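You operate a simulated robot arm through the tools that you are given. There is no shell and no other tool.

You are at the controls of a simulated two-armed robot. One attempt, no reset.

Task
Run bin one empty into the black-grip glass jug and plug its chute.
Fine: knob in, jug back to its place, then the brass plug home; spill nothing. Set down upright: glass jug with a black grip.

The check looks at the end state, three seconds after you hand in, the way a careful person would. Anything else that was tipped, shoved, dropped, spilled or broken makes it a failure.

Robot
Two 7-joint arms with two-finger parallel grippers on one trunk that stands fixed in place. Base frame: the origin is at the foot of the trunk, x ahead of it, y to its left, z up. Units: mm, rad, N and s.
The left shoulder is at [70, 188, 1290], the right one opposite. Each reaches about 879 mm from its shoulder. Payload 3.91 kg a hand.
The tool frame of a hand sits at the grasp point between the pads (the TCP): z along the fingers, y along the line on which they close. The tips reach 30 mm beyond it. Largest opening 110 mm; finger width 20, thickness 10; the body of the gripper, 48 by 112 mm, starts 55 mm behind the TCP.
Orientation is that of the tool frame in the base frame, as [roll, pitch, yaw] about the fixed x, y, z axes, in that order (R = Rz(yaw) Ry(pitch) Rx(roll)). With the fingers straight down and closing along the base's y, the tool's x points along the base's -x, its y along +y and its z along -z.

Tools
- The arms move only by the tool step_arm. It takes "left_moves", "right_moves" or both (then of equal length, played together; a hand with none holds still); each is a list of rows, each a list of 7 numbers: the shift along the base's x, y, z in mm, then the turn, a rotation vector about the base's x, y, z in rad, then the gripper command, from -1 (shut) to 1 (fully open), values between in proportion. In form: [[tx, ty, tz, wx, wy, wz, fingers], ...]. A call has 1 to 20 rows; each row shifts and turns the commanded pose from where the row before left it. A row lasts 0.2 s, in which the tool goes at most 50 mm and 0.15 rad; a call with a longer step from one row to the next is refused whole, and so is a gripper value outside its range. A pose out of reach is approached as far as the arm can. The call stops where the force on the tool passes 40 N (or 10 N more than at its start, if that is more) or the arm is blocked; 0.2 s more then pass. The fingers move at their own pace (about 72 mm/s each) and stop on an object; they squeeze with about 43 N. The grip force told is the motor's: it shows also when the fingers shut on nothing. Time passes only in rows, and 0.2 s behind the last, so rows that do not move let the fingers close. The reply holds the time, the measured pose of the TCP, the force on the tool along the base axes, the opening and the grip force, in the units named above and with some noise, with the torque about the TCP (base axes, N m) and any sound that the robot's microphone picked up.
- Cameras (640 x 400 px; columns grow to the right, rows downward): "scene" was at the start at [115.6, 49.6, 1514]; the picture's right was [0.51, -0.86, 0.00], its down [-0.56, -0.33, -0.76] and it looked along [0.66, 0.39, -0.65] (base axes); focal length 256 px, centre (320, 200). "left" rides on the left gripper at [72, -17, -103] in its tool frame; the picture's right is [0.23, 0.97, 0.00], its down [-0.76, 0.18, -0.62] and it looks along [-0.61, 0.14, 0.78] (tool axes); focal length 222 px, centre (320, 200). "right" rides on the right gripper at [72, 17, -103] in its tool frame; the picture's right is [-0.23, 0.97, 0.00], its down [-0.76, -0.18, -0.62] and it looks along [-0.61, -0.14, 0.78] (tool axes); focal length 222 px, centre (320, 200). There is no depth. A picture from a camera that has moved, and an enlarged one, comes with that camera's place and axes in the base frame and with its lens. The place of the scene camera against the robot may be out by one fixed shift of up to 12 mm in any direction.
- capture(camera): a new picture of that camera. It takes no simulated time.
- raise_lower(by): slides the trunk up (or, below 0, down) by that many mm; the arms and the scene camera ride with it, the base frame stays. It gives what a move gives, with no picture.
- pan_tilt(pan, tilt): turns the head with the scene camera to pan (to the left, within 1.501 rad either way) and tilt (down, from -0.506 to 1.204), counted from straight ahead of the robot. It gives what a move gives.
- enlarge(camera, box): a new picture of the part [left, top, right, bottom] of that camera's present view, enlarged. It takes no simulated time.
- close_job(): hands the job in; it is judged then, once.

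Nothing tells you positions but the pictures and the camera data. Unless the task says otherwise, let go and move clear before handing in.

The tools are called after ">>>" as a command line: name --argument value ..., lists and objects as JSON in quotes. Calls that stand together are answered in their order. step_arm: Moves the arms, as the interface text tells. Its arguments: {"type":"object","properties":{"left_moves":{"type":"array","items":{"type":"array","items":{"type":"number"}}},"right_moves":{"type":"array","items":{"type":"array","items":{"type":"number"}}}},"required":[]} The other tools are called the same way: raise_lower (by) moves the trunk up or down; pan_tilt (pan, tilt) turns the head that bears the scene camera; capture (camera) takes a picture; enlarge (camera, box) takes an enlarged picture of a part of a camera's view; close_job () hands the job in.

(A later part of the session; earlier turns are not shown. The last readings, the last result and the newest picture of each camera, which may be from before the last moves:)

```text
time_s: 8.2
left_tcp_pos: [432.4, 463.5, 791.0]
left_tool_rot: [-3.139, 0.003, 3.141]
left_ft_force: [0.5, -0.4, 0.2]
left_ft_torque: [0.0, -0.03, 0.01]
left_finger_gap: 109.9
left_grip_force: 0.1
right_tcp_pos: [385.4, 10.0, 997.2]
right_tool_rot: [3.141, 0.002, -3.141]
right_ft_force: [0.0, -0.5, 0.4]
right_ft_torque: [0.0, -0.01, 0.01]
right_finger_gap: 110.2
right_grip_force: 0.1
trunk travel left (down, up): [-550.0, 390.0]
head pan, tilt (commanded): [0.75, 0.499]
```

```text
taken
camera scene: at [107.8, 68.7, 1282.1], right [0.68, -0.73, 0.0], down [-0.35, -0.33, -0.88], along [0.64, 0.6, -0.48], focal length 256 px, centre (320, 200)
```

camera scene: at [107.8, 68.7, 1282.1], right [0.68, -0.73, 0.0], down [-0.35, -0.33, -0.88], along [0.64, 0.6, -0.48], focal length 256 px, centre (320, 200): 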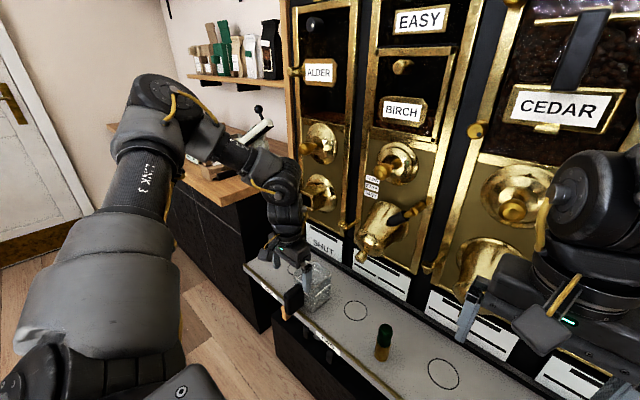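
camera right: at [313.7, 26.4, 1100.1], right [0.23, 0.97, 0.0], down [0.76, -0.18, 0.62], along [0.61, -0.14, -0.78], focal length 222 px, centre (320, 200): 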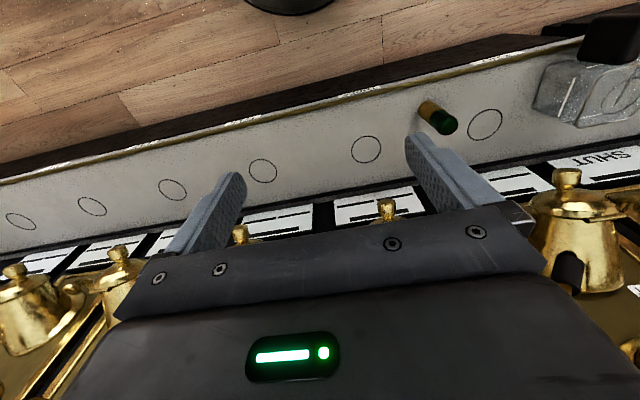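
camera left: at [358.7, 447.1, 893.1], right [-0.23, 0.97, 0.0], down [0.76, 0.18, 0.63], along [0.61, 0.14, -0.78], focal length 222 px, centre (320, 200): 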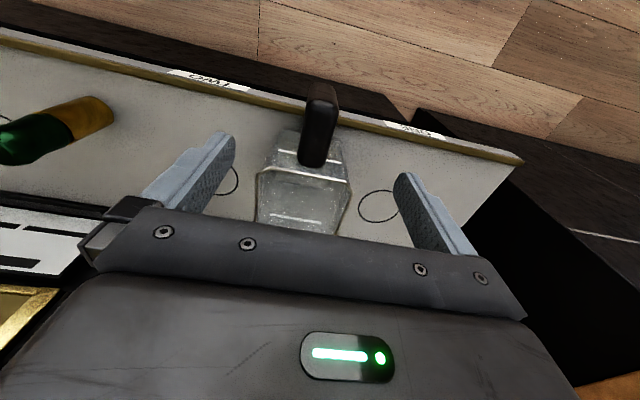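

The handle lies centred between the fingers. Descending to straddle it.

>>> step_arm --left_moves '[[0, 0, -30, 0, 0, 0, 1], [0, 0, -30, 0, 0, 0, 1], [0, 0, -25, 0, 0, 0, 1], [0, 0, -16, 0, 0, 0, 1], [0, 0, 0, 0, 0, 0, 1]]'

>>> capture --camera "left"

>>> enlarge --camera "scene" --box '[240, 230, 368, 310]'

```text
time_s: 9.4
left_tcp_pos: [432.7, 462.9, 688.3]
left_tool_rot: [3.142, 0.001, 3.141]
left_ft_force: [0.0, 0.9, 0.2]
left_ft_torque: [-0.02, 0.0, -0.01]
left_finger_gap: 110.0
left_grip_force: 0.1
right_tcp_pos: [386.9, 8.9, 997.8]
right_tool_rot: [-3.14, -0.001, 3.141]
right_ft_force: [0.3, 1.1, 1.5]
right_ft_torque: [0.0, -0.01, 0.0]
right_finger_gap: 110.0
right_grip_force: 0.1
trunk travel left (down, up): [-550.0, 390.0]
head pan, tilt (commanded): [0.75, 0.499]
```

```text
taken
camera left: at [359.3, 445.8, 791.3], right [-0.23, 0.97, 0.0], down [0.76, 0.18, 0.62], along [0.61, 0.14, -0.78], focal length 222 px, centre (320, 200)
```

left: 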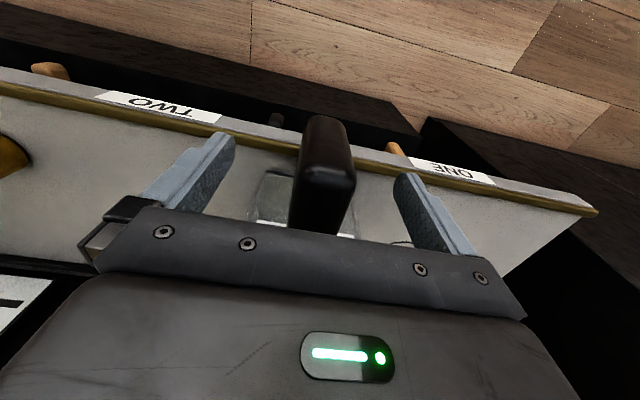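

```text
5.00 times, centred on (304, 270) of scene
camera zoom: at [109.0, 68.2, 1282.1], right [0.68, -0.73, 0.0], down [-0.35, -0.33, -0.88], along [0.64, 0.6, -0.48], focal length 1279 px, centre (400, -150)
```

zoom: 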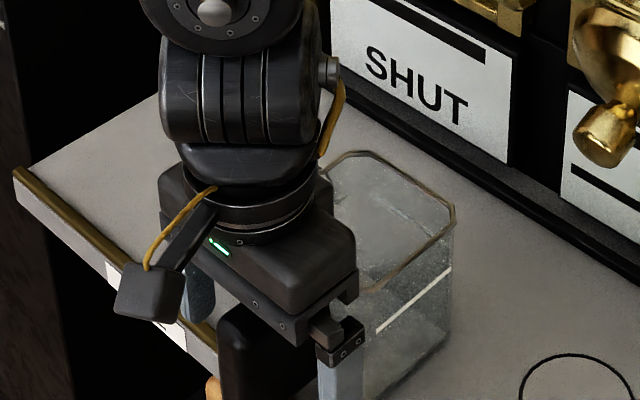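

Fingers straddle the handle; I'll nudge 1.5 mm right for centring and close gently.

>>> step_arm --left_moves '[[2, -1.5, 0, 0, 0, 0, 0.2], [0, 0, 0, 0, 0, 0, -0.3], [0, 0, 0, 0, 0, 0, -0.5], [0, 0, 0, 0, 0, 0, -0.6], [0, 0, 0, 0, 0, 0, -1], [0, 0, 0, 0, 0, 0, -1]]'

>>> capture --camera "left"

```text
time_s: 10.8
left_tcp_pos: [435.2, 461.8, 689.3]
left_tool_rot: [-3.141, 0.002, -3.14]
left_ft_force: [-0.1, -1.3, 0.5]
left_ft_torque: [0.11, -0.08, -0.05]
left_finger_gap: 27.8
left_grip_force: 43.2
right_tcp_pos: [386.5, 8.0, 997.9]
right_tool_rot: [-3.141, 0.0, 3.141]
right_ft_force: [0.9, 0.5, -0.6]
right_ft_torque: [0.02, 0.0, 0.02]
right_finger_gap: 110.1
right_grip_force: 0.1
trunk travel left (down, up): [-550.0, 390.0]
head pan, tilt (commanded): [0.75, 0.499]
```

```text
taken
camera left: at [362.0, 444.9, 791.4], right [-0.23, 0.97, 0.0], down [0.76, 0.18, 0.62], along [0.61, 0.14, -0.78], focal length 222 px, centre (320, 200)
```

left: 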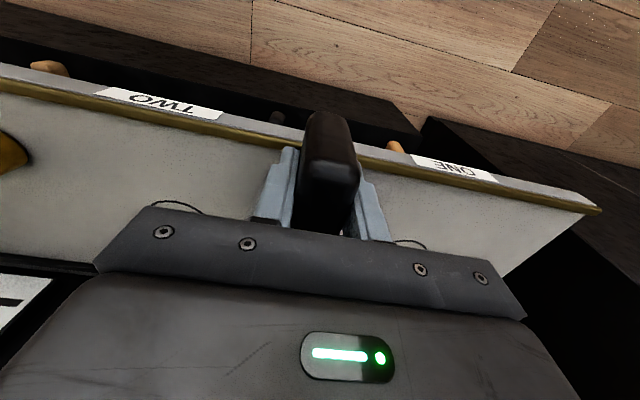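

Gripped at 27.8 mm. Lifting a few mm to feel the weight.

>>> step_arm --left_moves '[[0, 0, 4, 0, 0, 0, -1], [0, 0, 6, 0, 0, 0, -1], [0, 0, 0, 0, 0, 0, -1]]'

>>> enlarge --camera "scene" --box '[240, 230, 368, 310]'

```text
time_s: 11.6
left_tcp_pos: [434.4, 462.1, 700.6]
left_tool_rot: [-3.141, 0.001, 3.14]
left_ft_force: [-0.4, 0.3, -0.5]
left_ft_torque: [0.2, -0.12, 0.08]
left_finger_gap: 27.4
left_grip_force: 42.9
right_tcp_pos: [385.6, 7.1, 997.7]
right_tool_rot: [3.141, -0.001, -3.141]
right_ft_force: [0.1, 0.0, 0.1]
right_ft_torque: [0.03, -0.03, -0.05]
right_finger_gap: 109.9
right_grip_force: 0.0
trunk travel left (down, up): [-550.0, 390.0]
head pan, tilt (commanded): [0.75, 0.499]
```

```text
5.00 times, centred on (304, 270) of scene
camera zoom: at [109.0, 68.5, 1282.1], right [0.68, -0.73, 0.0], down [-0.35, -0.33, -0.88], along [0.64, 0.6, -0.48], focal length 1279 px, centre (400, -150)
```

zoom: 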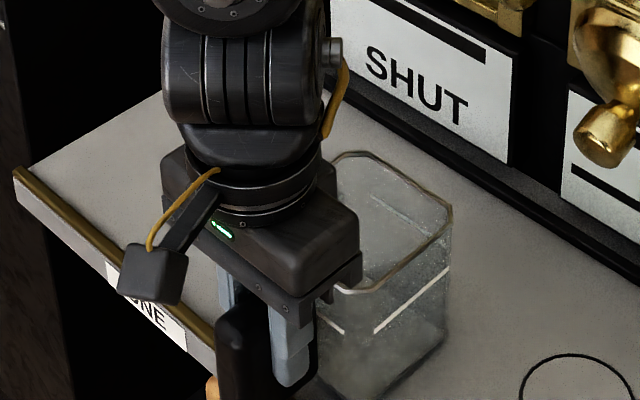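

The force barely changed, so I need to check whether the jug lifted or the pads slid.

>>> capture --camera "left"

>>> enlarge --camera "scene" --box '[262, 260, 342, 330]'

>>> enlarge --camera "left" --box '[220, 90, 420, 240]'

```text
taken
camera left: at [361.7, 445.5, 802.0], right [-0.23, 0.97, 0.0], down [0.76, 0.18, 0.62], along [0.61, 0.14, -0.78], focal length 222 px, centre (320, 200)
```

left: 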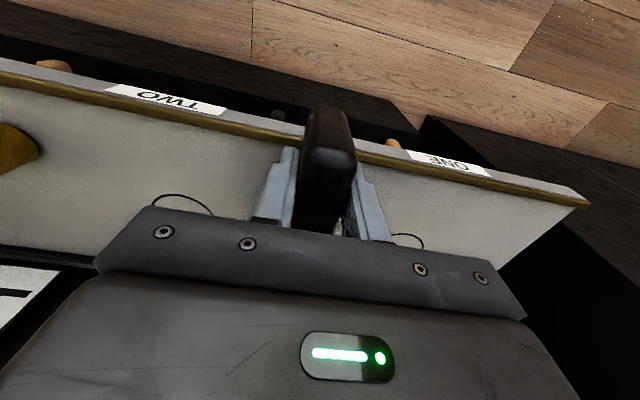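

```text
5.71 times, centred on (302, 295) of scene
camera zoom: at [109.0, 68.5, 1282.1], right [0.68, -0.73, 0.0], down [-0.35, -0.33, -0.88], along [0.64, 0.6, -0.48], focal length 1462 px, centre (423, -343)
```

zoom: 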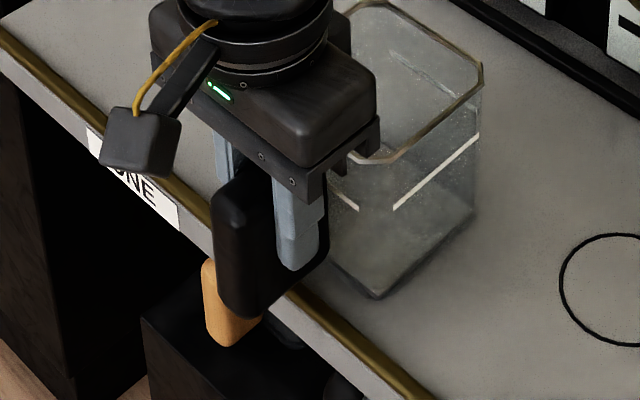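

```text
2.67 times, centred on (320, 165) of left
camera zoom: at [361.7, 445.5, 802.0], right [-0.23, 0.97, 0.0], down [0.76, 0.18, 0.62], along [0.61, 0.14, -0.78], focal length 592 px, centre (320, 293)
```

zoom: 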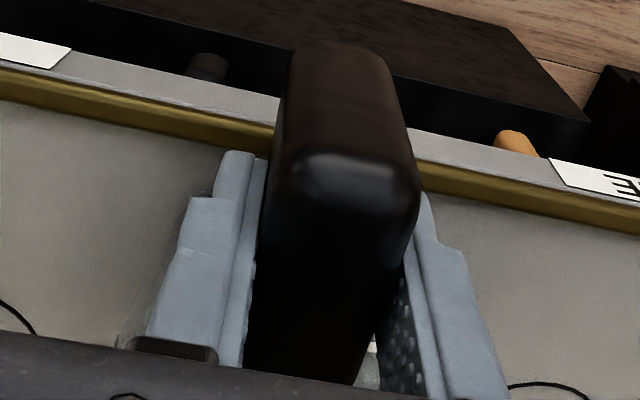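

The jug stayed put while the pads slid about 10 mm up the handle. I'll go back down, squeeze longer, then try lifting in small steps watching the force.

>>> step_arm --left_moves '[[0, 0, -6, 0, 0, 0, -1], [0, 0, -5, 0, 0, 0, -1], [0, 0, 0, 0, 0, 0, -1], [0, 0, 0, 0, 0, 0, -1]]'

>>> step_arm --left_moves '[[0, 0, 2, 0, 0, 0, -1]]'

>>> step_arm --left_moves '[[0, 0, 2, 0, 0, 0, -1]]'

>>> step_arm --left_moves '[[0, 0, 2, 0, 0, 0, -1]]'

```text
time_s: 12.1
left_tcp_pos: [433.5, 460.7, 696.4]
left_tool_rot: [3.139, 0.006, 3.141]
left_ft_force: [-11.7, 3.1, 28.6]
left_ft_torque: [-0.57, 0.03, -0.19]
left_finger_gap: 27.4
left_grip_force: 42.9
right_tcp_pos: [383.7, 6.4, 999.2]
right_tool_rot: [3.141, 0.004, -3.138]
right_ft_force: [-0.5, -0.6, 0.3]
right_ft_torque: [-0.02, -0.01, 0.03]
right_finger_gap: 110.0
right_grip_force: 0.0
trunk travel left (down, up): [-550.0, 390.0]
head pan, tilt (commanded): [0.75, 0.499]
stopped in row 2 (left hand): the force on the tool passed its limit at 64 N (the readings are from after the stop); the commanded pose is now the measured one
```

```text
time_s: 12.5
left_tcp_pos: [436.6, 461.1, 695.3]
left_tool_rot: [3.14, 0.006, -3.141]
left_ft_force: [-5.8, 1.8, 16.1]
left_ft_torque: [0.03, 0.07, -0.01]
left_finger_gap: 27.8
left_grip_force: 42.6
right_tcp_pos: [384.8, 5.8, 998.5]
right_tool_rot: [3.14, 0.003, 3.141]
right_ft_force: [0.9, -0.3, -1.2]
right_ft_torque: [0.01, -0.02, 0.03]
right_finger_gap: 110.2
right_grip_force: 0.0
trunk travel left (down, up): [-550.0, 390.0]
head pan, tilt (commanded): [0.75, 0.499]
```

```text
time_s: 12.9
left_tcp_pos: [437.4, 461.0, 695.7]
left_tool_rot: [-3.141, 0.004, -3.141]
left_ft_force: [-2.4, 0.7, 1.9]
left_ft_torque: [0.2, 0.19, 0.07]
left_finger_gap: 28.0
left_grip_force: 43.3
right_tcp_pos: [386.8, 8.2, 996.5]
right_tool_rot: [3.14, -0.001, -3.14]
right_ft_force: [0.0, 0.0, -0.4]
right_ft_torque: [-0.04, -0.01, 0.01]
right_finger_gap: 109.9
right_grip_force: 0.0
trunk travel left (down, up): [-550.0, 390.0]
head pan, tilt (commanded): [0.75, 0.499]
```

```text
time_s: 13.3
left_tcp_pos: [437.7, 461.9, 696.9]
left_tool_rot: [-3.141, 0.005, 3.141]
left_ft_force: [0.0, 0.5, -0.2]
left_ft_torque: [-0.01, 0.21, -0.05]
left_finger_gap: 27.7
left_grip_force: 43.1
right_tcp_pos: [386.5, 9.1, 996.6]
right_tool_rot: [-3.14, 0.0, 3.141]
right_ft_force: [-0.1, 0.2, -0.3]
right_ft_torque: [-0.03, -0.02, -0.02]
right_finger_gap: 109.8
right_grip_force: 0.0
trunk travel left (down, up): [-550.0, 390.0]
head pan, tilt (commanded): [0.75, 0.499]
```

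Pressing down met 64 N, so something is blocking. I'll look at the current state closely before doing anything else.

>>> enlarge --camera "scene" --box '[262, 260, 342, 330]'

>>> enlarge --camera "left" --box '[220, 90, 420, 240]'

>>> capture --camera "right"

```text
5.71 times, centred on (302, 295) of scene
camera zoom: at [109.7, 68.7, 1281.8], right [0.68, -0.73, 0.0], down [-0.35, -0.33, -0.88], along [0.64, 0.6, -0.48], focal length 1462 px, centre (423, -343)
```

zoom: 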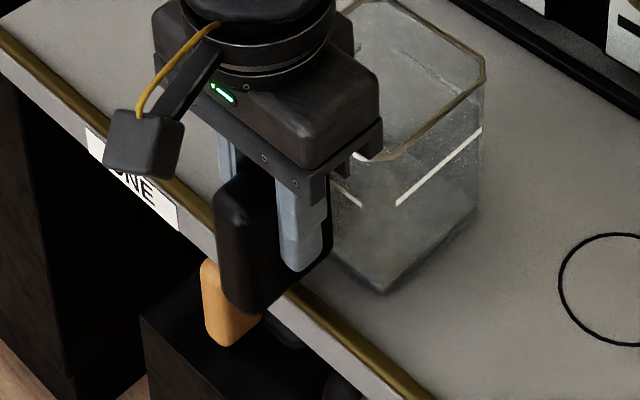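

```text
2.67 times, centred on (320, 165) of left
camera zoom: at [363.5, 445.0, 799.7], right [-0.23, 0.97, 0.0], down [0.76, 0.18, 0.63], along [0.61, 0.14, -0.78], focal length 592 px, centre (320, 293)
```

zoom: 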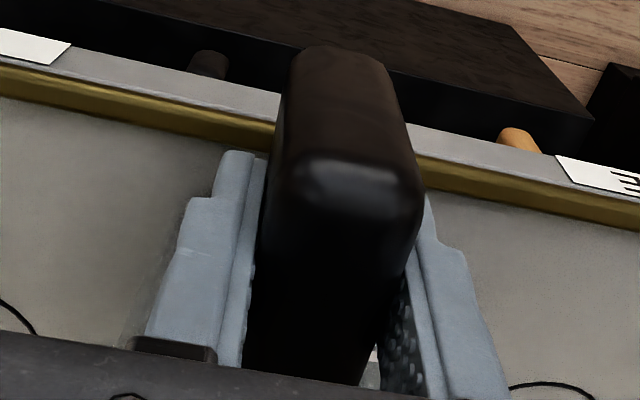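

```text
taken
camera right: at [314.3, 26.7, 1099.7], right [0.23, 0.97, 0.0], down [0.76, -0.18, 0.62], along [0.61, -0.14, -0.78], focal length 222 px, centre (320, 200)
```

right: 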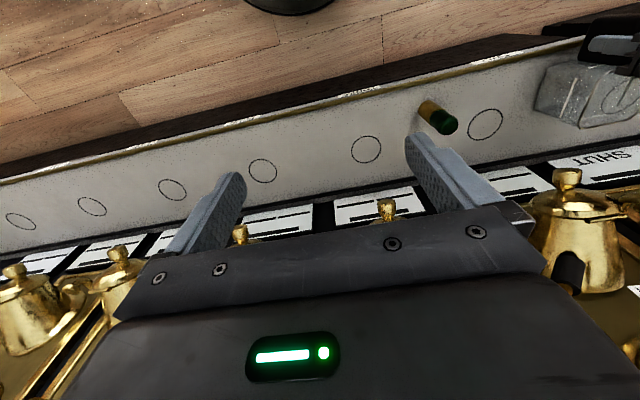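

I'll hold still for a moment to see the settled pose and force.

>>> step_arm --left_moves '[[0, 0, 0, 0, 0, 0, -1], [0, 0, 0, 0, 0, 0, -1], [0, 0, 0, 0, 0, 0, -1]]'

>>> enlarge --camera "scene" --box '[286, 250, 350, 290]'

>>> enlarge --camera "scene" --box '[286, 285, 350, 325]'

```text
time_s: 14.1
left_tcp_pos: [435.8, 462.8, 697.3]
left_tool_rot: [3.141, 0.007, 3.141]
left_ft_force: [-0.8, -0.1, -4.8]
left_ft_torque: [-0.01, 0.21, -0.02]
left_finger_gap: 27.6
left_grip_force: 42.5
right_tcp_pos: [385.4, 9.4, 997.1]
right_tool_rot: [-3.141, 0.0, -3.141]
right_ft_force: [0.7, 1.4, 0.2]
right_ft_torque: [-0.01, -0.01, -0.01]
right_finger_gap: 109.9
right_grip_force: 0.0
trunk travel left (down, up): [-550.0, 390.0]
head pan, tilt (commanded): [0.75, 0.499]
```

```text
10.00 times, centred on (318, 270) of scene
camera zoom: at [109.6, 68.9, 1281.9], right [0.68, -0.73, 0.0], down [-0.35, -0.33, -0.88], along [0.64, 0.6, -0.48], focal length 2558 px, centre (340, -500)
```

zoom: 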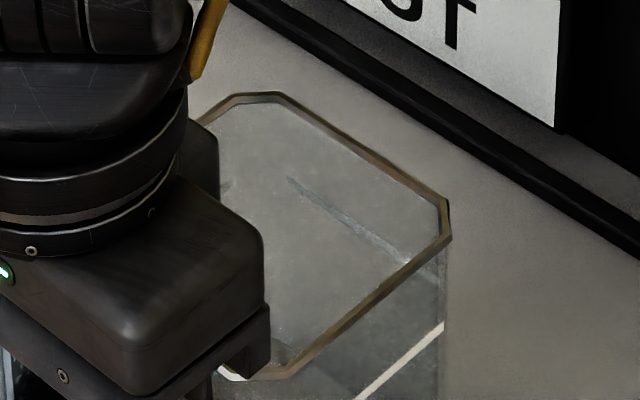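

```text
10.00 times, centred on (318, 305) of scene
camera zoom: at [109.6, 68.9, 1281.9], right [0.68, -0.73, 0.0], down [-0.35, -0.33, -0.88], along [0.64, 0.6, -0.48], focal length 2558 px, centre (340, -850)
```

zoom: 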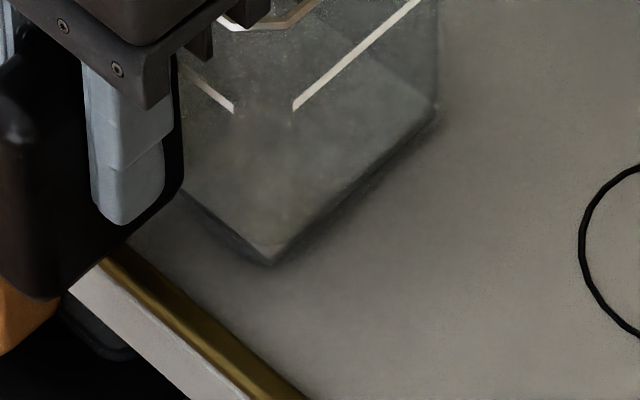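

Now the sensor shows about -4.8 N and a torque consistent with the jug's weight hanging from the grip. I'll raise slowly and check that it follows.

>>> step_arm --left_moves '[[0, 0, 3, 0, 0, 0, -1], [0, 0, 3, 0, 0, 0, -1], [0, 0, 0, 0, 0, 0, -1], [0, 0, 0, 0, 0, 0, -1]]'

>>> enlarge --camera "scene" --box '[286, 250, 350, 290]'

>>> enlarge --camera "scene" --box '[286, 285, 350, 325]'

```text
time_s: 15.1
left_tcp_pos: [437.2, 460.9, 704.9]
left_tool_rot: [3.141, 0.005, 3.141]
left_ft_force: [-0.3, -0.2, -4.2]
left_ft_torque: [-0.01, 0.26, 0.0]
left_finger_gap: 27.8
left_grip_force: 42.6
right_tcp_pos: [387.7, 9.8, 997.4]
right_tool_rot: [3.141, 0.0, -3.141]
right_ft_force: [-0.1, -0.9, -0.3]
right_ft_torque: [0.01, 0.05, -0.01]
right_finger_gap: 110.0
right_grip_force: 0.1
trunk travel left (down, up): [-550.0, 390.0]
head pan, tilt (commanded): [0.75, 0.499]
```

```text
10.00 times, centred on (318, 270) of scene
camera zoom: at [109.5, 68.8, 1282.0], right [0.68, -0.73, 0.0], down [-0.35, -0.33, -0.88], along [0.64, 0.6, -0.48], focal length 2558 px, centre (340, -500)
```

zoom: 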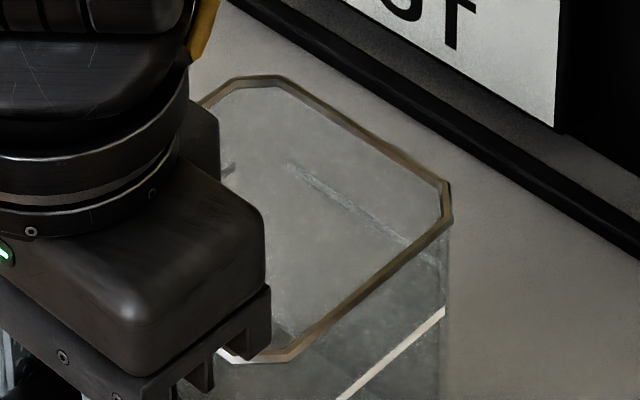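

```text
10.00 times, centred on (318, 305) of scene
camera zoom: at [109.5, 68.8, 1282.0], right [0.68, -0.73, 0.0], down [-0.35, -0.33, -0.88], along [0.64, 0.6, -0.48], focal length 2558 px, centre (340, -850)
```

zoom: 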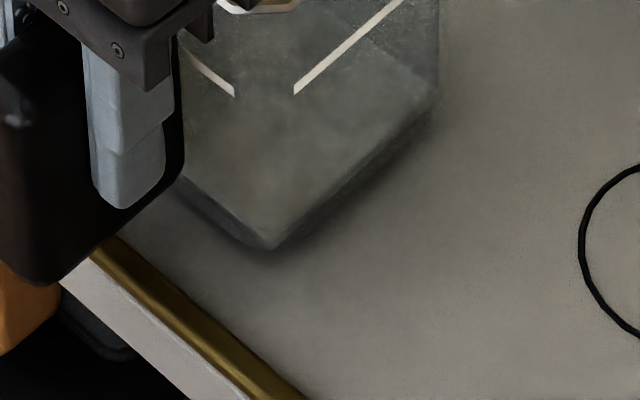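

The jug is lifted cleanly about 7 mm. Now I carry it to circle ONE under the spout.

>>> step_arm --left_moves '[[3, 6, 0, 0, 0, 0, -1], [6, 12, 0, 0, 0, 0, -1], [8, 16, 0, 0, 0, 0, -1], [8, 16, 0, 0, 0, 0, -1], [8, 16, 0, 0, 0, 0, -1], [8, 16, 0, 0, 0, 0, -1], [8, 16, 0, 0, 0, 0, -1], [8, 16, 0, 0, 0, 0, -1], [5, 10, 0, 0, 0, 0, -1], [3, 6, 0, 0, 0, 0, -1], [0, 0, 0, 0, 0, 0, -1]]'

>>> capture --camera "scene"

>>> capture --camera "left"

>>> enlarge --camera "scene" --box '[240, 150, 400, 250]'

>>> enlarge --camera "scene" --box '[240, 210, 368, 290]'

```text
time_s: 17.5
left_tcp_pos: [502.8, 592.1, 703.2]
left_tool_rot: [-3.141, 0.005, -3.141]
left_ft_force: [0.6, 0.2, -3.6]
left_ft_torque: [0.02, 0.23, 0.0]
left_finger_gap: 27.8
left_grip_force: 42.8
right_tcp_pos: [386.2, 8.7, 997.5]
right_tool_rot: [-3.141, -0.001, 3.14]
right_ft_force: [0.4, 0.5, 0.2]
right_ft_torque: [0.02, 0.01, -0.04]
right_finger_gap: 109.9
right_grip_force: 0.2
trunk travel left (down, up): [-550.0, 390.0]
head pan, tilt (commanded): [0.75, 0.499]
```

```text
taken
camera scene: at [109.5, 68.9, 1282.0], right [0.68, -0.73, 0.0], down [-0.35, -0.33, -0.88], along [0.64, 0.6, -0.48], focal length 256 px, centre (320, 200)
```

scene: 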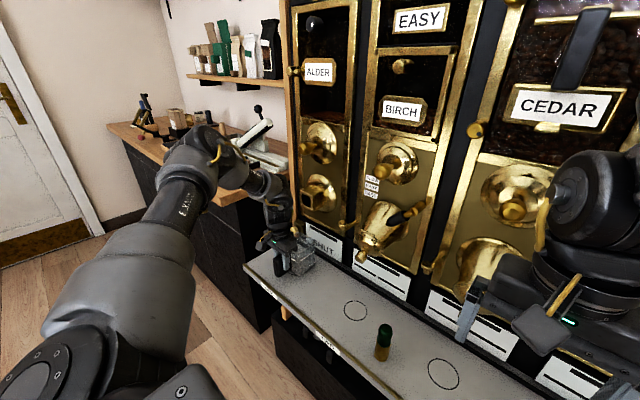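

```text
taken
camera left: at [429.1, 575.9, 805.1], right [-0.23, 0.97, 0.0], down [0.76, 0.18, 0.63], along [0.61, 0.14, -0.78], focal length 222 px, centre (320, 200)
```

left: 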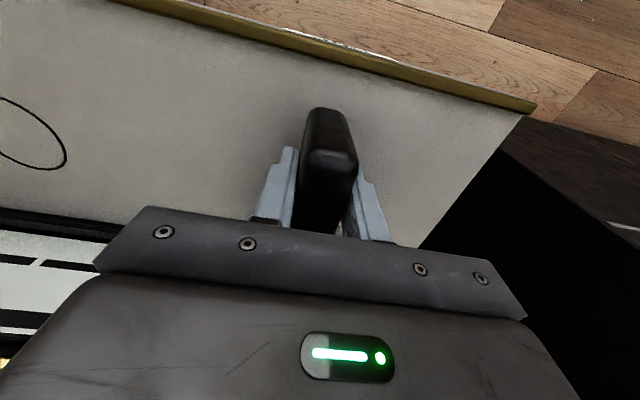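

```text
4.00 times, centred on (320, 200) of scene
camera zoom: at [109.5, 68.9, 1282.0], right [0.68, -0.73, 0.0], down [-0.35, -0.33, -0.88], along [0.64, 0.6, -0.48], focal length 1023 px, centre (320, 200)
```

zoom: 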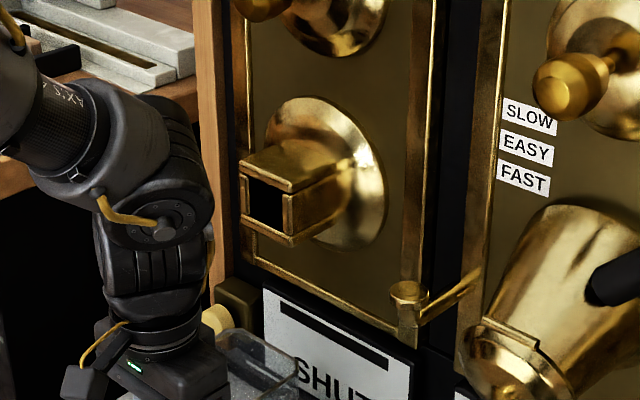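

```text
5.00 times, centred on (304, 250) of scene
camera zoom: at [109.5, 68.9, 1282.0], right [0.68, -0.73, 0.0], down [-0.35, -0.33, -0.88], along [0.64, 0.6, -0.48], focal length 1279 px, centre (400, -50)
```

zoom: 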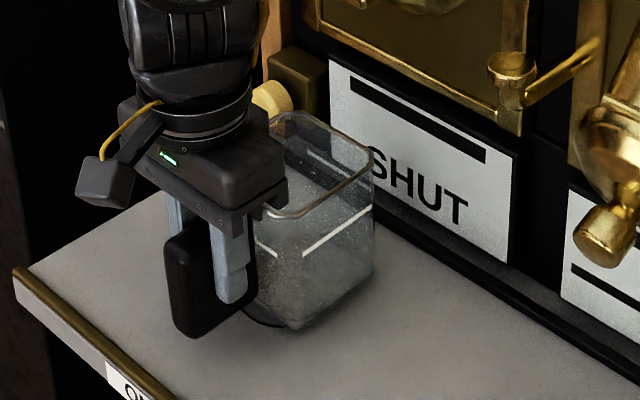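

The jug is under the spout, covering circle ONE. Lowering it gently to the shelf until contact.

>>> step_arm --left_moves '[[0, 0, -3, 0, 0, 0, -1], [0, 0, -2, 0, 0, 0, -1], [0, 0, 0, 0, 0, 0, -1]]'

>>> step_arm --left_moves '[[0, 0, -2, 0, 0, 0, -1], [0, 0, 0, 0, 0, 0, -1]]'

```text
time_s: 18.3
left_tcp_pos: [502.5, 592.7, 698.0]
left_tool_rot: [-3.14, 0.006, 3.141]
left_ft_force: [-0.1, -0.6, -3.1]
left_ft_torque: [-0.01, 0.22, 0.0]
left_finger_gap: 27.6
left_grip_force: 42.8
right_tcp_pos: [386.4, 9.8, 995.7]
right_tool_rot: [3.141, 0.001, 3.141]
right_ft_force: [-0.1, -0.1, -0.5]
right_ft_torque: [-0.02, 0.01, 0.0]
right_finger_gap: 110.0
right_grip_force: 0.1
trunk travel left (down, up): [-550.0, 390.0]
head pan, tilt (commanded): [0.75, 0.499]
```

```text
time_s: 18.9
left_tcp_pos: [503.0, 592.4, 696.5]
left_tool_rot: [-3.141, 0.004, -3.141]
left_ft_force: [0.0, 0.2, -4.5]
left_ft_torque: [0.02, 0.22, -0.01]
left_finger_gap: 27.7
left_grip_force: 43.0
right_tcp_pos: [387.4, 9.6, 996.4]
right_tool_rot: [-3.141, 0.001, -3.141]
right_ft_force: [0.4, -0.6, 0.1]
right_ft_torque: [-0.01, 0.02, 0.0]
right_finger_gap: 110.2
right_grip_force: 0.0
trunk travel left (down, up): [-550.0, 390.0]
head pan, tilt (commanded): [0.75, 0.499]
```

>>> step_arm --left_moves '[[0, 0, -1.5, 0, 0, 0, -1], [0, 0, 0, 0, 0, 0, -1]]'

>>> step_arm --left_moves '[[0, 0, -1.5, 0, 0, 0, -1], [0, 0, 0, 0, 0, 0, -1]]'

```text
time_s: 19.5
left_tcp_pos: [501.9, 593.3, 696.5]
left_tool_rot: [3.141, 0.007, 3.141]
left_ft_force: [0.2, 3.4, 6.7]
left_ft_torque: [0.0, -0.12, 0.05]
left_finger_gap: 27.6
left_grip_force: 43.7
right_tcp_pos: [387.1, 9.0, 997.2]
right_tool_rot: [3.14, 0.001, -3.142]
right_ft_force: [-0.8, 0.6, -0.2]
right_ft_torque: [0.01, 0.01, -0.01]
right_finger_gap: 109.8
right_grip_force: 0.0
trunk travel left (down, up): [-550.0, 390.0]
head pan, tilt (commanded): [0.75, 0.499]
```

```text
time_s: 20.1
left_tcp_pos: [503.0, 592.0, 696.7]
left_tool_rot: [3.14, 0.008, -3.141]
left_ft_force: [-0.2, 6.0, 15.8]
left_ft_torque: [-0.2, -0.48, 0.22]
left_finger_gap: 27.8
left_grip_force: 42.4
right_tcp_pos: [386.3, 9.0, 998.7]
right_tool_rot: [3.139, 0.002, -3.14]
right_ft_force: [0.1, 0.0, -0.4]
right_ft_torque: [0.03, 0.03, 0.03]
right_finger_gap: 110.1
right_grip_force: 0.0
trunk travel left (down, up): [-550.0, 390.0]
head pan, tilt (commanded): [0.75, 0.499]
```

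The jug is down on the shelf. Relaxing the press, then opening.

>>> step_arm --left_moves '[[0, 0, 1.7, 0, 0, 0, -1], [0, 0, 0, 0, 0, 0, -1]]'

>>> step_arm --left_moves '[[0, 0, 0, 0, 0, 0, -0.4], [0, 0, 0, 0, 0, 0, 0], [0, 0, 0, 0, 0, 0, 0.5], [0, 0, 0, 0, 0, 0, 1], [0, 0, 0, 0, 0, 0, 1]]'

>>> capture --camera "left"

>>> enlarge --camera "scene" --box '[240, 210, 368, 290]'

```text
time_s: 20.7
left_tcp_pos: [503.0, 590.5, 695.4]
left_tool_rot: [3.14, 0.004, 3.14]
left_ft_force: [2.6, 2.5, 8.0]
left_ft_torque: [0.3, -0.38, 0.06]
left_finger_gap: 27.9
left_grip_force: 42.7
right_tcp_pos: [386.0, 9.1, 997.9]
right_tool_rot: [3.141, 0.002, -3.141]
right_ft_force: [-0.1, 0.4, 0.7]
right_ft_torque: [-0.02, -0.03, -0.03]
right_finger_gap: 110.2
right_grip_force: 0.1
trunk travel left (down, up): [-550.0, 390.0]
head pan, tilt (commanded): [0.75, 0.499]
```

```text
time_s: 21.9
left_tcp_pos: [501.9, 592.8, 695.2]
left_tool_rot: [-3.141, 0.007, 3.14]
left_ft_force: [0.4, 0.0, -0.5]
left_ft_torque: [-0.01, 0.02, 0.0]
left_finger_gap: 110.1
left_grip_force: 0.1
right_tcp_pos: [386.4, 9.5, 998.0]
right_tool_rot: [3.141, 0.0, -3.14]
right_ft_force: [-0.5, 0.5, 0.3]
right_ft_torque: [-0.01, 0.0, -0.02]
right_finger_gap: 109.9
right_grip_force: 0.1
trunk travel left (down, up): [-550.0, 390.0]
head pan, tilt (commanded): [0.75, 0.499]
```

```text
taken
camera left: at [428.6, 575.4, 797.6], right [-0.23, 0.97, 0.0], down [0.76, 0.18, 0.63], along [0.61, 0.14, -0.78], focal length 222 px, centre (320, 200)
```

left: 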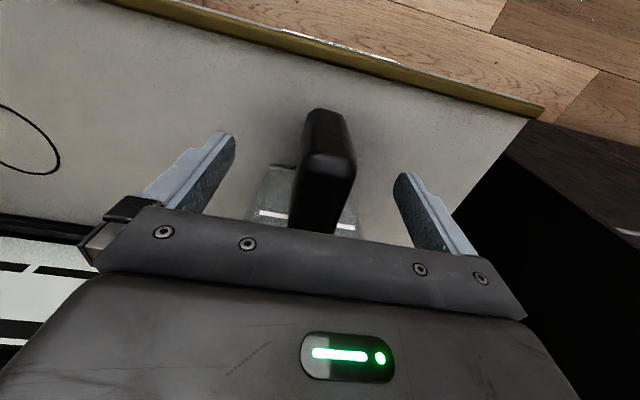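

```text
5.00 times, centred on (304, 250) of scene
camera zoom: at [109.2, 68.5, 1282.0], right [0.68, -0.73, 0.0], down [-0.35, -0.33, -0.88], along [0.64, 0.6, -0.48], focal length 1279 px, centre (400, -50)
```

zoom: 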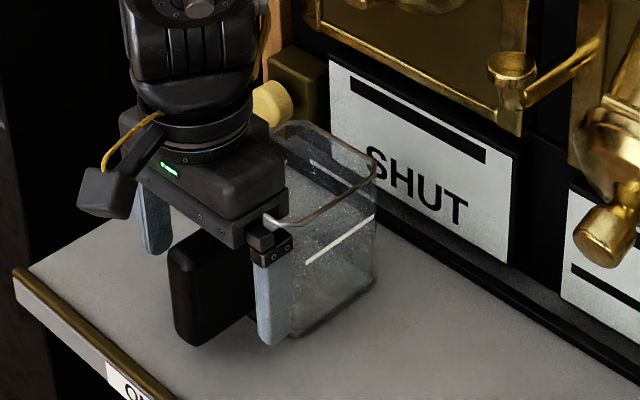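

Jug released and standing under the spout. I'll back the hand out and rise, pitching toward forward to view the spout and knob.

>>> step_arm --left_moves '[[-40, 0, 0, 0, 0, 0, 1], [-40, 0, 0, 0, 0, 0, 1], [-40, 0, 10, 0, 0, 0, 1], [-20, 0, 40, 0, -0.15, 0, 1], [0, 0, 45, 0, -0.15, 0, 1], [0, 0, 45, 0, -0.15, 0, 1], [0, 0, 45, 0, -0.15, 0, 1], [0, 0, 45, 0, -0.15, 0, 1], [0, 0, 45, 0, -0.15, 0, 1], [0, 0, 0, 0, 0, 0, 1]]'

>>> capture --camera "left"

>>> capture --camera "scene"

```text
time_s: 24.1
left_tcp_pos: [364.4, 594.0, 971.2]
left_tool_rot: [-3.141, 0.903, 3.141]
left_ft_force: [0.4, -0.9, 0.6]
left_ft_torque: [0.01, -0.02, -0.02]
left_finger_gap: 109.9
left_grip_force: 0.0
right_tcp_pos: [387.8, 9.1, 997.7]
right_tool_rot: [3.141, 0.0, 3.14]
right_ft_force: [0.9, 1.1, 0.2]
right_ft_torque: [0.04, -0.01, -0.03]
right_finger_gap: 110.2
right_grip_force: 0.0
trunk travel left (down, up): [-550.0, 390.0]
head pan, tilt (commanded): [0.75, 0.499]
```

```text
taken
camera left: at [237.0, 577.2, 976.2], right [-0.14, 0.97, -0.18], down [-0.02, 0.18, 0.98], along [0.99, 0.14, -0.01], focal length 222 px, centre (320, 200)
```

left: 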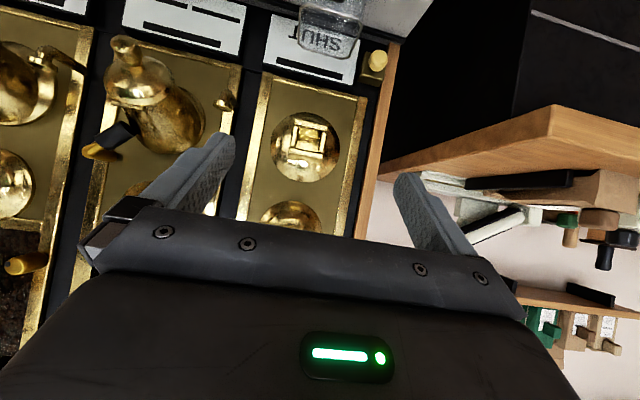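

```text
taken
camera scene: at [110.4, 68.6, 1281.8], right [0.68, -0.73, 0.0], down [-0.35, -0.33, -0.88], along [0.64, 0.6, -0.48], focal length 256 px, centre (320, 200)
```

scene: 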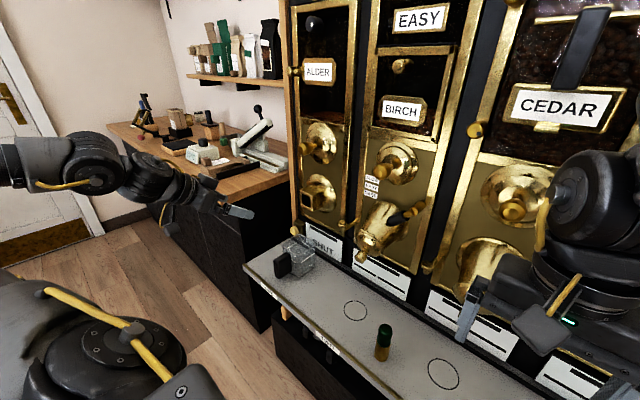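

The left hand is now facing forward-down. I'll finish pitching to horizontal and approach the knob's height, stopping well short of it.

>>> step_arm --left_moves '[[10, 0, 15, 0, -0.1336, 0, 1], [20, 0, 15, 0, -0.1336, 0, 1], [20, 0, 15, 0, -0.1336, 0, 1], [20, 0, 15, 0, -0.1336, 0, 1], [20, 0, 14, 0, -0.1336, 0, 1], [20, 0, 0, 0, 0, 0, 1], [0, 0, 0, 0, 0, 0, 1]]'

>>> capture --camera "left"

>>> capture --camera "scene"

```text
time_s: 25.7
left_tcp_pos: [471.4, 593.6, 1046.4]
left_tool_rot: [0.144, 1.57, 0.143]
left_ft_force: [-0.6, 0.3, -0.2]
left_ft_torque: [-0.03, 0.01, -0.03]
left_finger_gap: 110.2
left_grip_force: 0.0
right_tcp_pos: [385.2, 8.8, 997.2]
right_tool_rot: [-3.141, 0.003, -3.141]
right_ft_force: [-1.3, 0.9, -0.1]
right_ft_torque: [0.0, -0.02, 0.05]
right_finger_gap: 109.8
right_grip_force: 0.1
trunk travel left (down, up): [-550.0, 390.0]
head pan, tilt (commanded): [0.75, 0.499]
```

```text
taken
camera left: at [367.5, 576.5, 972.7], right [0.0, 0.97, -0.23], down [-0.62, 0.18, 0.76], along [0.78, 0.14, 0.61], focal length 222 px, centre (320, 200)
```

left: 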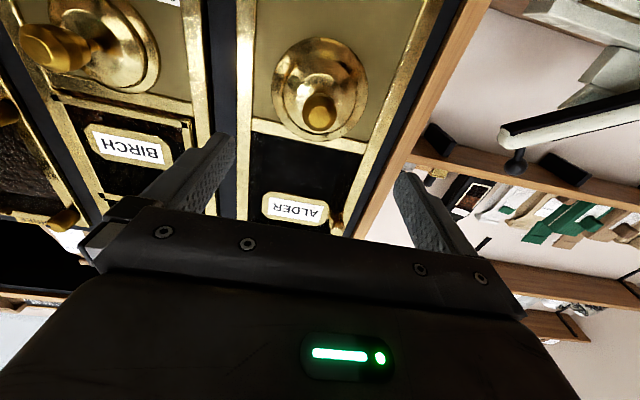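

```text
taken
camera scene: at [108.4, 68.6, 1282.1], right [0.68, -0.73, 0.0], down [-0.35, -0.33, -0.88], along [0.64, 0.6, -0.48], focal length 256 px, centre (320, 200)
```

scene: 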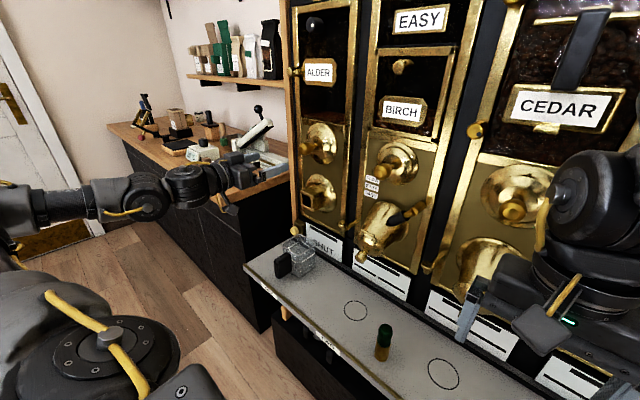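

>>> enlarge --camera "left" --box '[256, 30, 384, 150]'

>>> enlarge --camera "scene" --box '[288, 105, 368, 225]'

```text
3.33 times, centred on (320, 90) of left
camera zoom: at [367.5, 576.5, 972.7], right [0.0, 0.97, -0.23], down [-0.62, 0.18, 0.76], along [0.78, 0.14, 0.61], focal length 740 px, centre (320, 567)
```

zoom: 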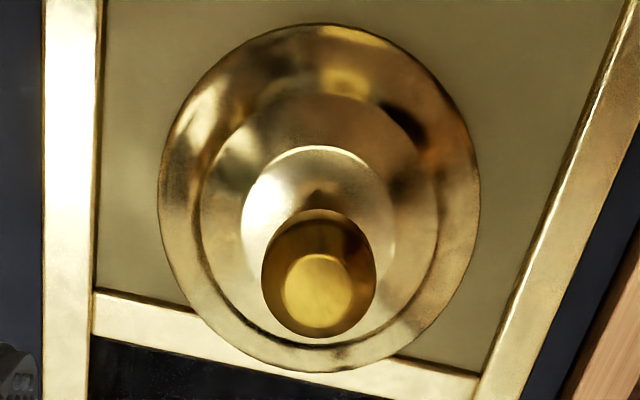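

```text
3.33 times, centred on (328, 165) of scene
camera zoom: at [108.4, 68.6, 1282.1], right [0.68, -0.73, 0.0], down [-0.35, -0.33, -0.88], along [0.64, 0.6, -0.48], focal length 853 px, centre (293, 317)
```

zoom: 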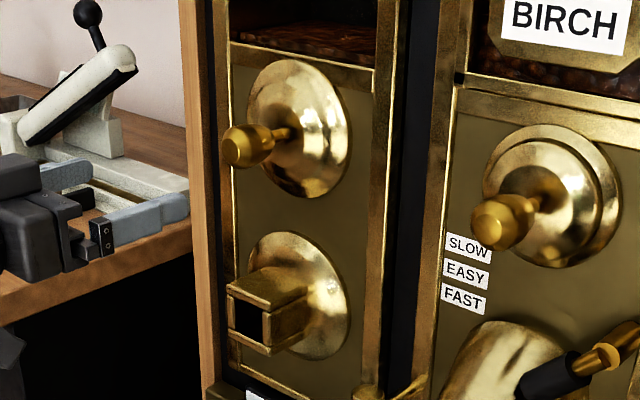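

The knob's front face is at about (600, 594, 1047) with ~36 mm girth near x≈619. Before pulling, I'll verify the jug's placement beneath the spout.

>>> enlarge --camera "scene" --box '[262, 170, 358, 290]'

>>> enlarge --camera "scene" --box '[262, 225, 342, 285]'

```text
3.33 times, centred on (310, 230) of scene
camera zoom: at [108.4, 68.6, 1282.1], right [0.68, -0.73, 0.0], down [-0.35, -0.33, -0.88], along [0.64, 0.6, -0.48], focal length 853 px, centre (353, 100)
```

zoom: 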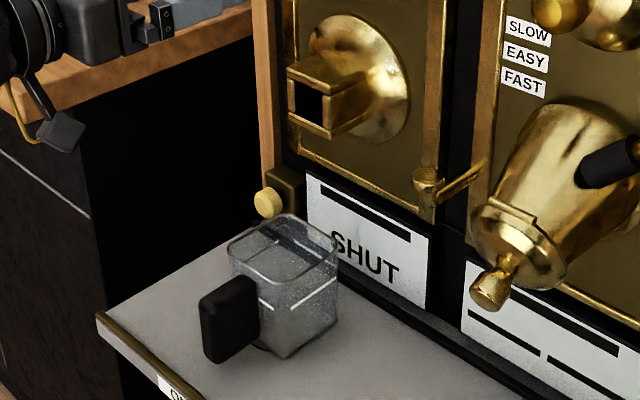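

```text
6.67 times, centred on (302, 255) of scene
camera zoom: at [108.4, 68.6, 1282.1], right [0.68, -0.73, 0.0], down [-0.35, -0.33, -0.88], along [0.64, 0.6, -0.48], focal length 1705 px, centre (440, -167)
```

zoom: 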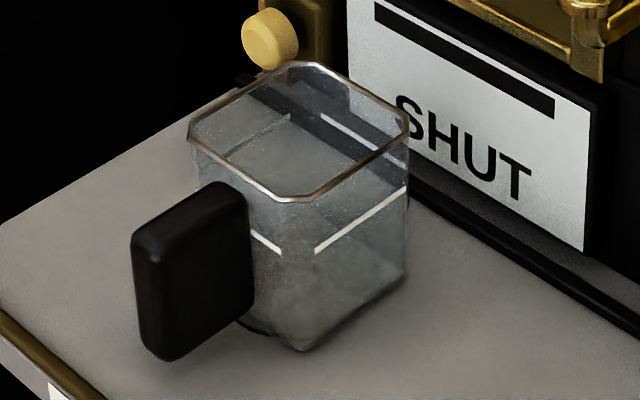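

The spout mouth may be nearly above the jug's back rim, so I want a sharper fix on the mouth before opening anything. I'll take two wrist-camera views at different heights.

>>> step_arm --left_moves '[[-5, 0, -10, 0, 0.1336, 0, 1], [-5, 0, -20, 0, 0.1336, 0, 1], [-4, 0, -20, 0, 0.1336, 0, 1], [0, 0, -20, 0, 0.1336, 0, 1], [0, 0, -20, 0, 0.1336, 0, 1], [0, 0, 0, 0, 0, 0, 1], [0, 0, 0, 0, 0, 0, 1]]'

>>> capture --camera "left"

>>> enlarge --camera "left" --box '[256, 70, 384, 190]'

>>> step_arm --left_moves '[[0, 0, -35, 0, 0, 0, 1], [0, 0, -40, 0, 0, 0, 1], [0, 0, -40, 0, 0, 0, 1], [0, 0, -35, 0, 0, 0, 1], [0, 0, 0, 0, 0, 0, 1], [0, 0, 0, 0, 0, 0, 1]]'

>>> capture --camera "left"

```text
time_s: 27.3
left_tcp_pos: [457.6, 593.2, 955.4]
left_tool_rot: [-3.14, 0.903, -3.14]
left_ft_force: [-0.1, 0.1, 0.4]
left_ft_torque: [0.01, -0.04, 0.02]
left_finger_gap: 110.1
left_grip_force: 0.1
right_tcp_pos: [386.8, 10.2, 996.8]
right_tool_rot: [3.142, 0.0, -3.142]
right_ft_force: [0.0, 0.0, -0.6]
right_ft_torque: [-0.01, -0.01, -0.05]
right_finger_gap: 110.1
right_grip_force: 0.1
trunk travel left (down, up): [-550.0, 390.0]
head pan, tilt (commanded): [0.75, 0.499]
```

```text
taken
camera left: at [330.8, 575.0, 961.6], right [-0.14, 0.97, -0.18], down [-0.02, 0.18, 0.98], along [0.99, 0.14, -0.01], focal length 222 px, centre (320, 200)
```

left: 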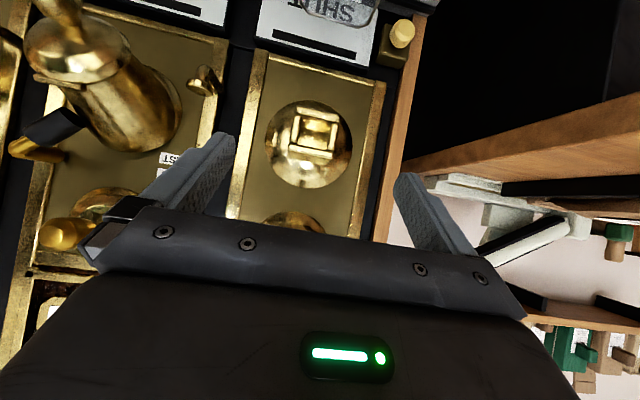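

```text
3.33 times, centred on (320, 130) of left
camera zoom: at [330.8, 575.0, 961.6], right [-0.14, 0.97, -0.18], down [-0.02, 0.18, 0.98], along [0.99, 0.14, -0.01], focal length 740 px, centre (320, 433)
```

zoom: 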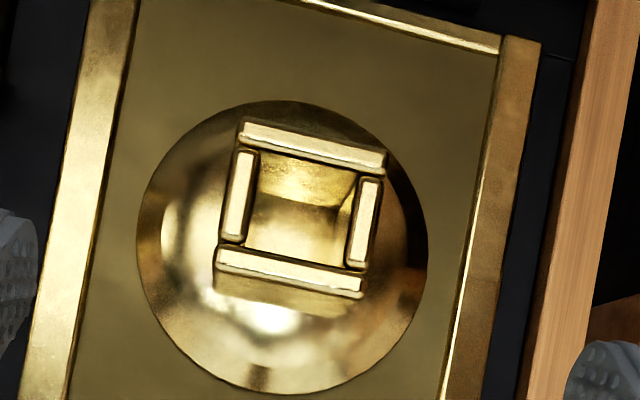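

```text
time_s: 28.7
left_tcp_pos: [457.9, 591.5, 804.2]
left_tool_rot: [3.141, 0.904, 3.142]
left_ft_force: [0.2, -0.1, 0.7]
left_ft_torque: [0.01, 0.01, -0.01]
left_finger_gap: 110.2
left_grip_force: 0.1
right_tcp_pos: [386.8, 8.1, 997.6]
right_tool_rot: [-3.141, 0.0, 3.142]
right_ft_force: [-0.1, 0.2, 0.8]
right_ft_torque: [-0.01, -0.01, -0.02]
right_finger_gap: 110.1
right_grip_force: 0.1
trunk travel left (down, up): [-550.0, 390.0]
head pan, tilt (commanded): [0.75, 0.499]
```

```text
taken
camera left: at [331.1, 573.7, 809.8], right [-0.14, 0.97, -0.18], down [-0.02, 0.18, 0.98], along [0.99, 0.14, -0.01], focal length 222 px, centre (320, 200)
```

left: 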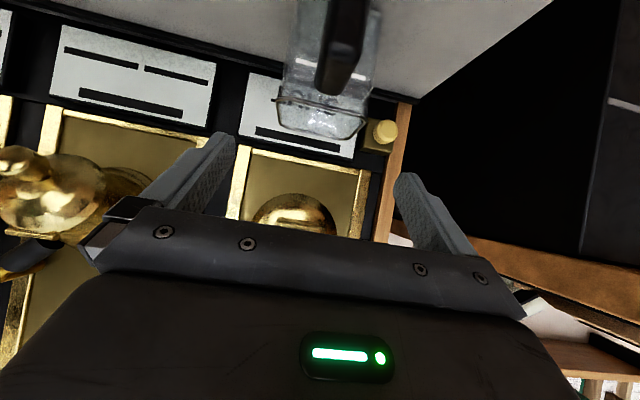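

>>> enlarge --camera "left" --box '[240, 160, 368, 240]'

>>> enlarge --camera "left" --box '[250, 40, 410, 160]'

```text
5.00 times, centred on (304, 200) of left
camera zoom: at [331.1, 573.7, 809.8], right [-0.14, 0.97, -0.18], down [-0.02, 0.18, 0.98], along [0.99, 0.14, -0.01], focal length 1111 px, centre (400, 200)
```

zoom: 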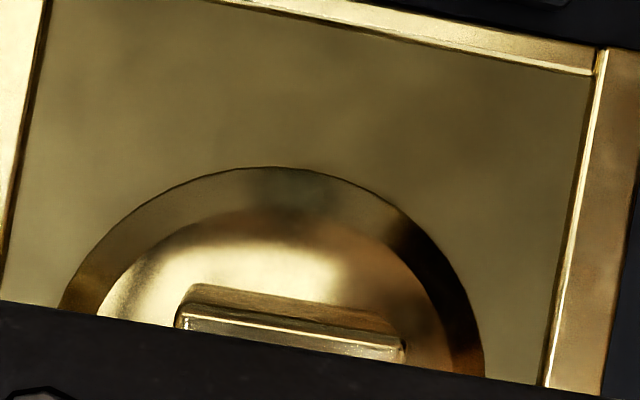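

```text
3.33 times, centred on (330, 100) of left
camera zoom: at [331.1, 573.7, 809.8], right [-0.14, 0.97, -0.18], down [-0.02, 0.18, 0.98], along [0.99, 0.14, -0.01], focal length 740 px, centre (287, 533)
```

zoom: 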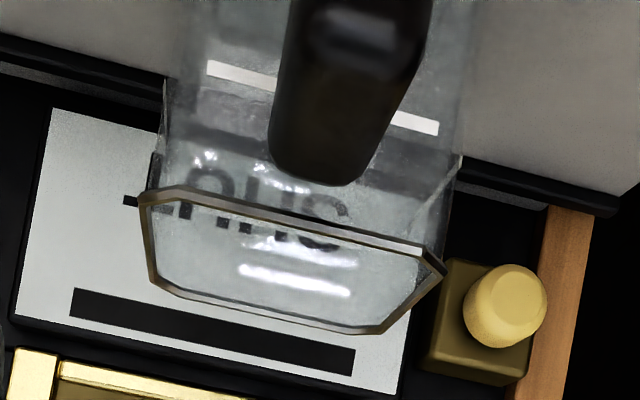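

The spout mouth is at about (618.5, 594, 874) while the jug's rim spans x≈523–612, so the jug must go ~22 mm further in. I'll regrasp the handle from above.

>>> step_arm --left_moves '[[6, 0, 0, 0, 0.1291, 0, 1], [6, 0, 0, 0, 0.1291, 0, 1], [6, 0, 0, 0, 0.1291, 0, 1], [6, 0, 0, 0, 0.1291, 0, 1], [6, 0, 0, 0, 0.1291, 0, 1], [6, 0, 0, 0, 0.1291, 0, 1], [8, 0, 0, 0, 0.1291, 0, 1], [0, 0, -35, 0, 0, 0, 1], [0, 0, -35, 0, 0, 0, 1], [0, 0, -25, 0, 0, 0, 1], [0, 0, -18, 0, 0, 0, 1], [0, 0, 0, 0, 0, 0, 1]]'

>>> capture --camera "left"

```text
time_s: 31.3
left_tcp_pos: [502.7, 592.1, 691.4]
left_tool_rot: [-3.14, 0.0, 3.141]
left_ft_force: [0.4, 0.7, -0.3]
left_ft_torque: [-0.01, -0.01, 0.01]
left_finger_gap: 110.0
left_grip_force: 0.1
right_tcp_pos: [387.3, 7.2, 997.4]
right_tool_rot: [-3.141, 0.0, 3.141]
right_ft_force: [0.4, -0.6, 0.8]
right_ft_torque: [0.01, 0.02, 0.02]
right_finger_gap: 110.1
right_grip_force: 0.0
trunk travel left (down, up): [-550.0, 390.0]
head pan, tilt (commanded): [0.75, 0.499]
```

```text
taken
camera left: at [428.2, 575.0, 794.0], right [-0.23, 0.97, 0.0], down [0.76, 0.18, 0.62], along [0.61, 0.14, -0.78], focal length 222 px, centre (320, 200)
```

left: 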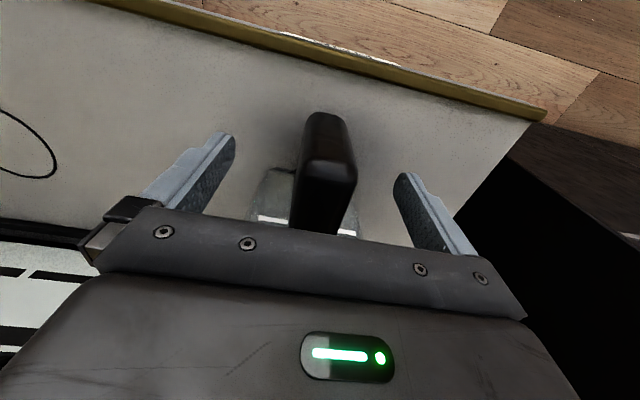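

>>> step_arm --left_moves '[[0, 0, 0, 0, 0, 0, 0.2], [0, 0, 0, 0, 0, 0, -0.3], [0, 0, 0, 0, 0, 0, -0.5], [0, 0, 0, 0, 0, 0, -0.7], [0, 0, 0, 0, 0, 0, -1], [0, 0, 0, 0, 0, 0, -1], [0, 0, 0, 0, 0, 0, -1], [0, 0, 2, 0, 0, 0, -1], [0, 0, 2, 0, 0, 0, -1], [0, 0, 0, 0, 0, 0, -1], [0, 0, 0, 0, 0, 0, -1]]'

```text
time_s: 33.7
left_tcp_pos: [501.4, 592.5, 695.1]
left_tool_rot: [3.142, 0.001, -3.141]
left_ft_force: [0.4, -0.1, -3.5]
left_ft_torque: [0.0, 0.27, 0.04]
left_finger_gap: 28.0
left_grip_force: 42.9
right_tcp_pos: [387.6, 9.0, 996.1]
right_tool_rot: [-3.141, -0.001, 3.14]
right_ft_force: [-0.6, -0.4, 0.3]
right_ft_torque: [0.0, 0.0, 0.0]
right_finger_gap: 110.0
right_grip_force: 0.0
trunk travel left (down, up): [-550.0, 390.0]
head pan, tilt (commanded): [0.75, 0.499]
```

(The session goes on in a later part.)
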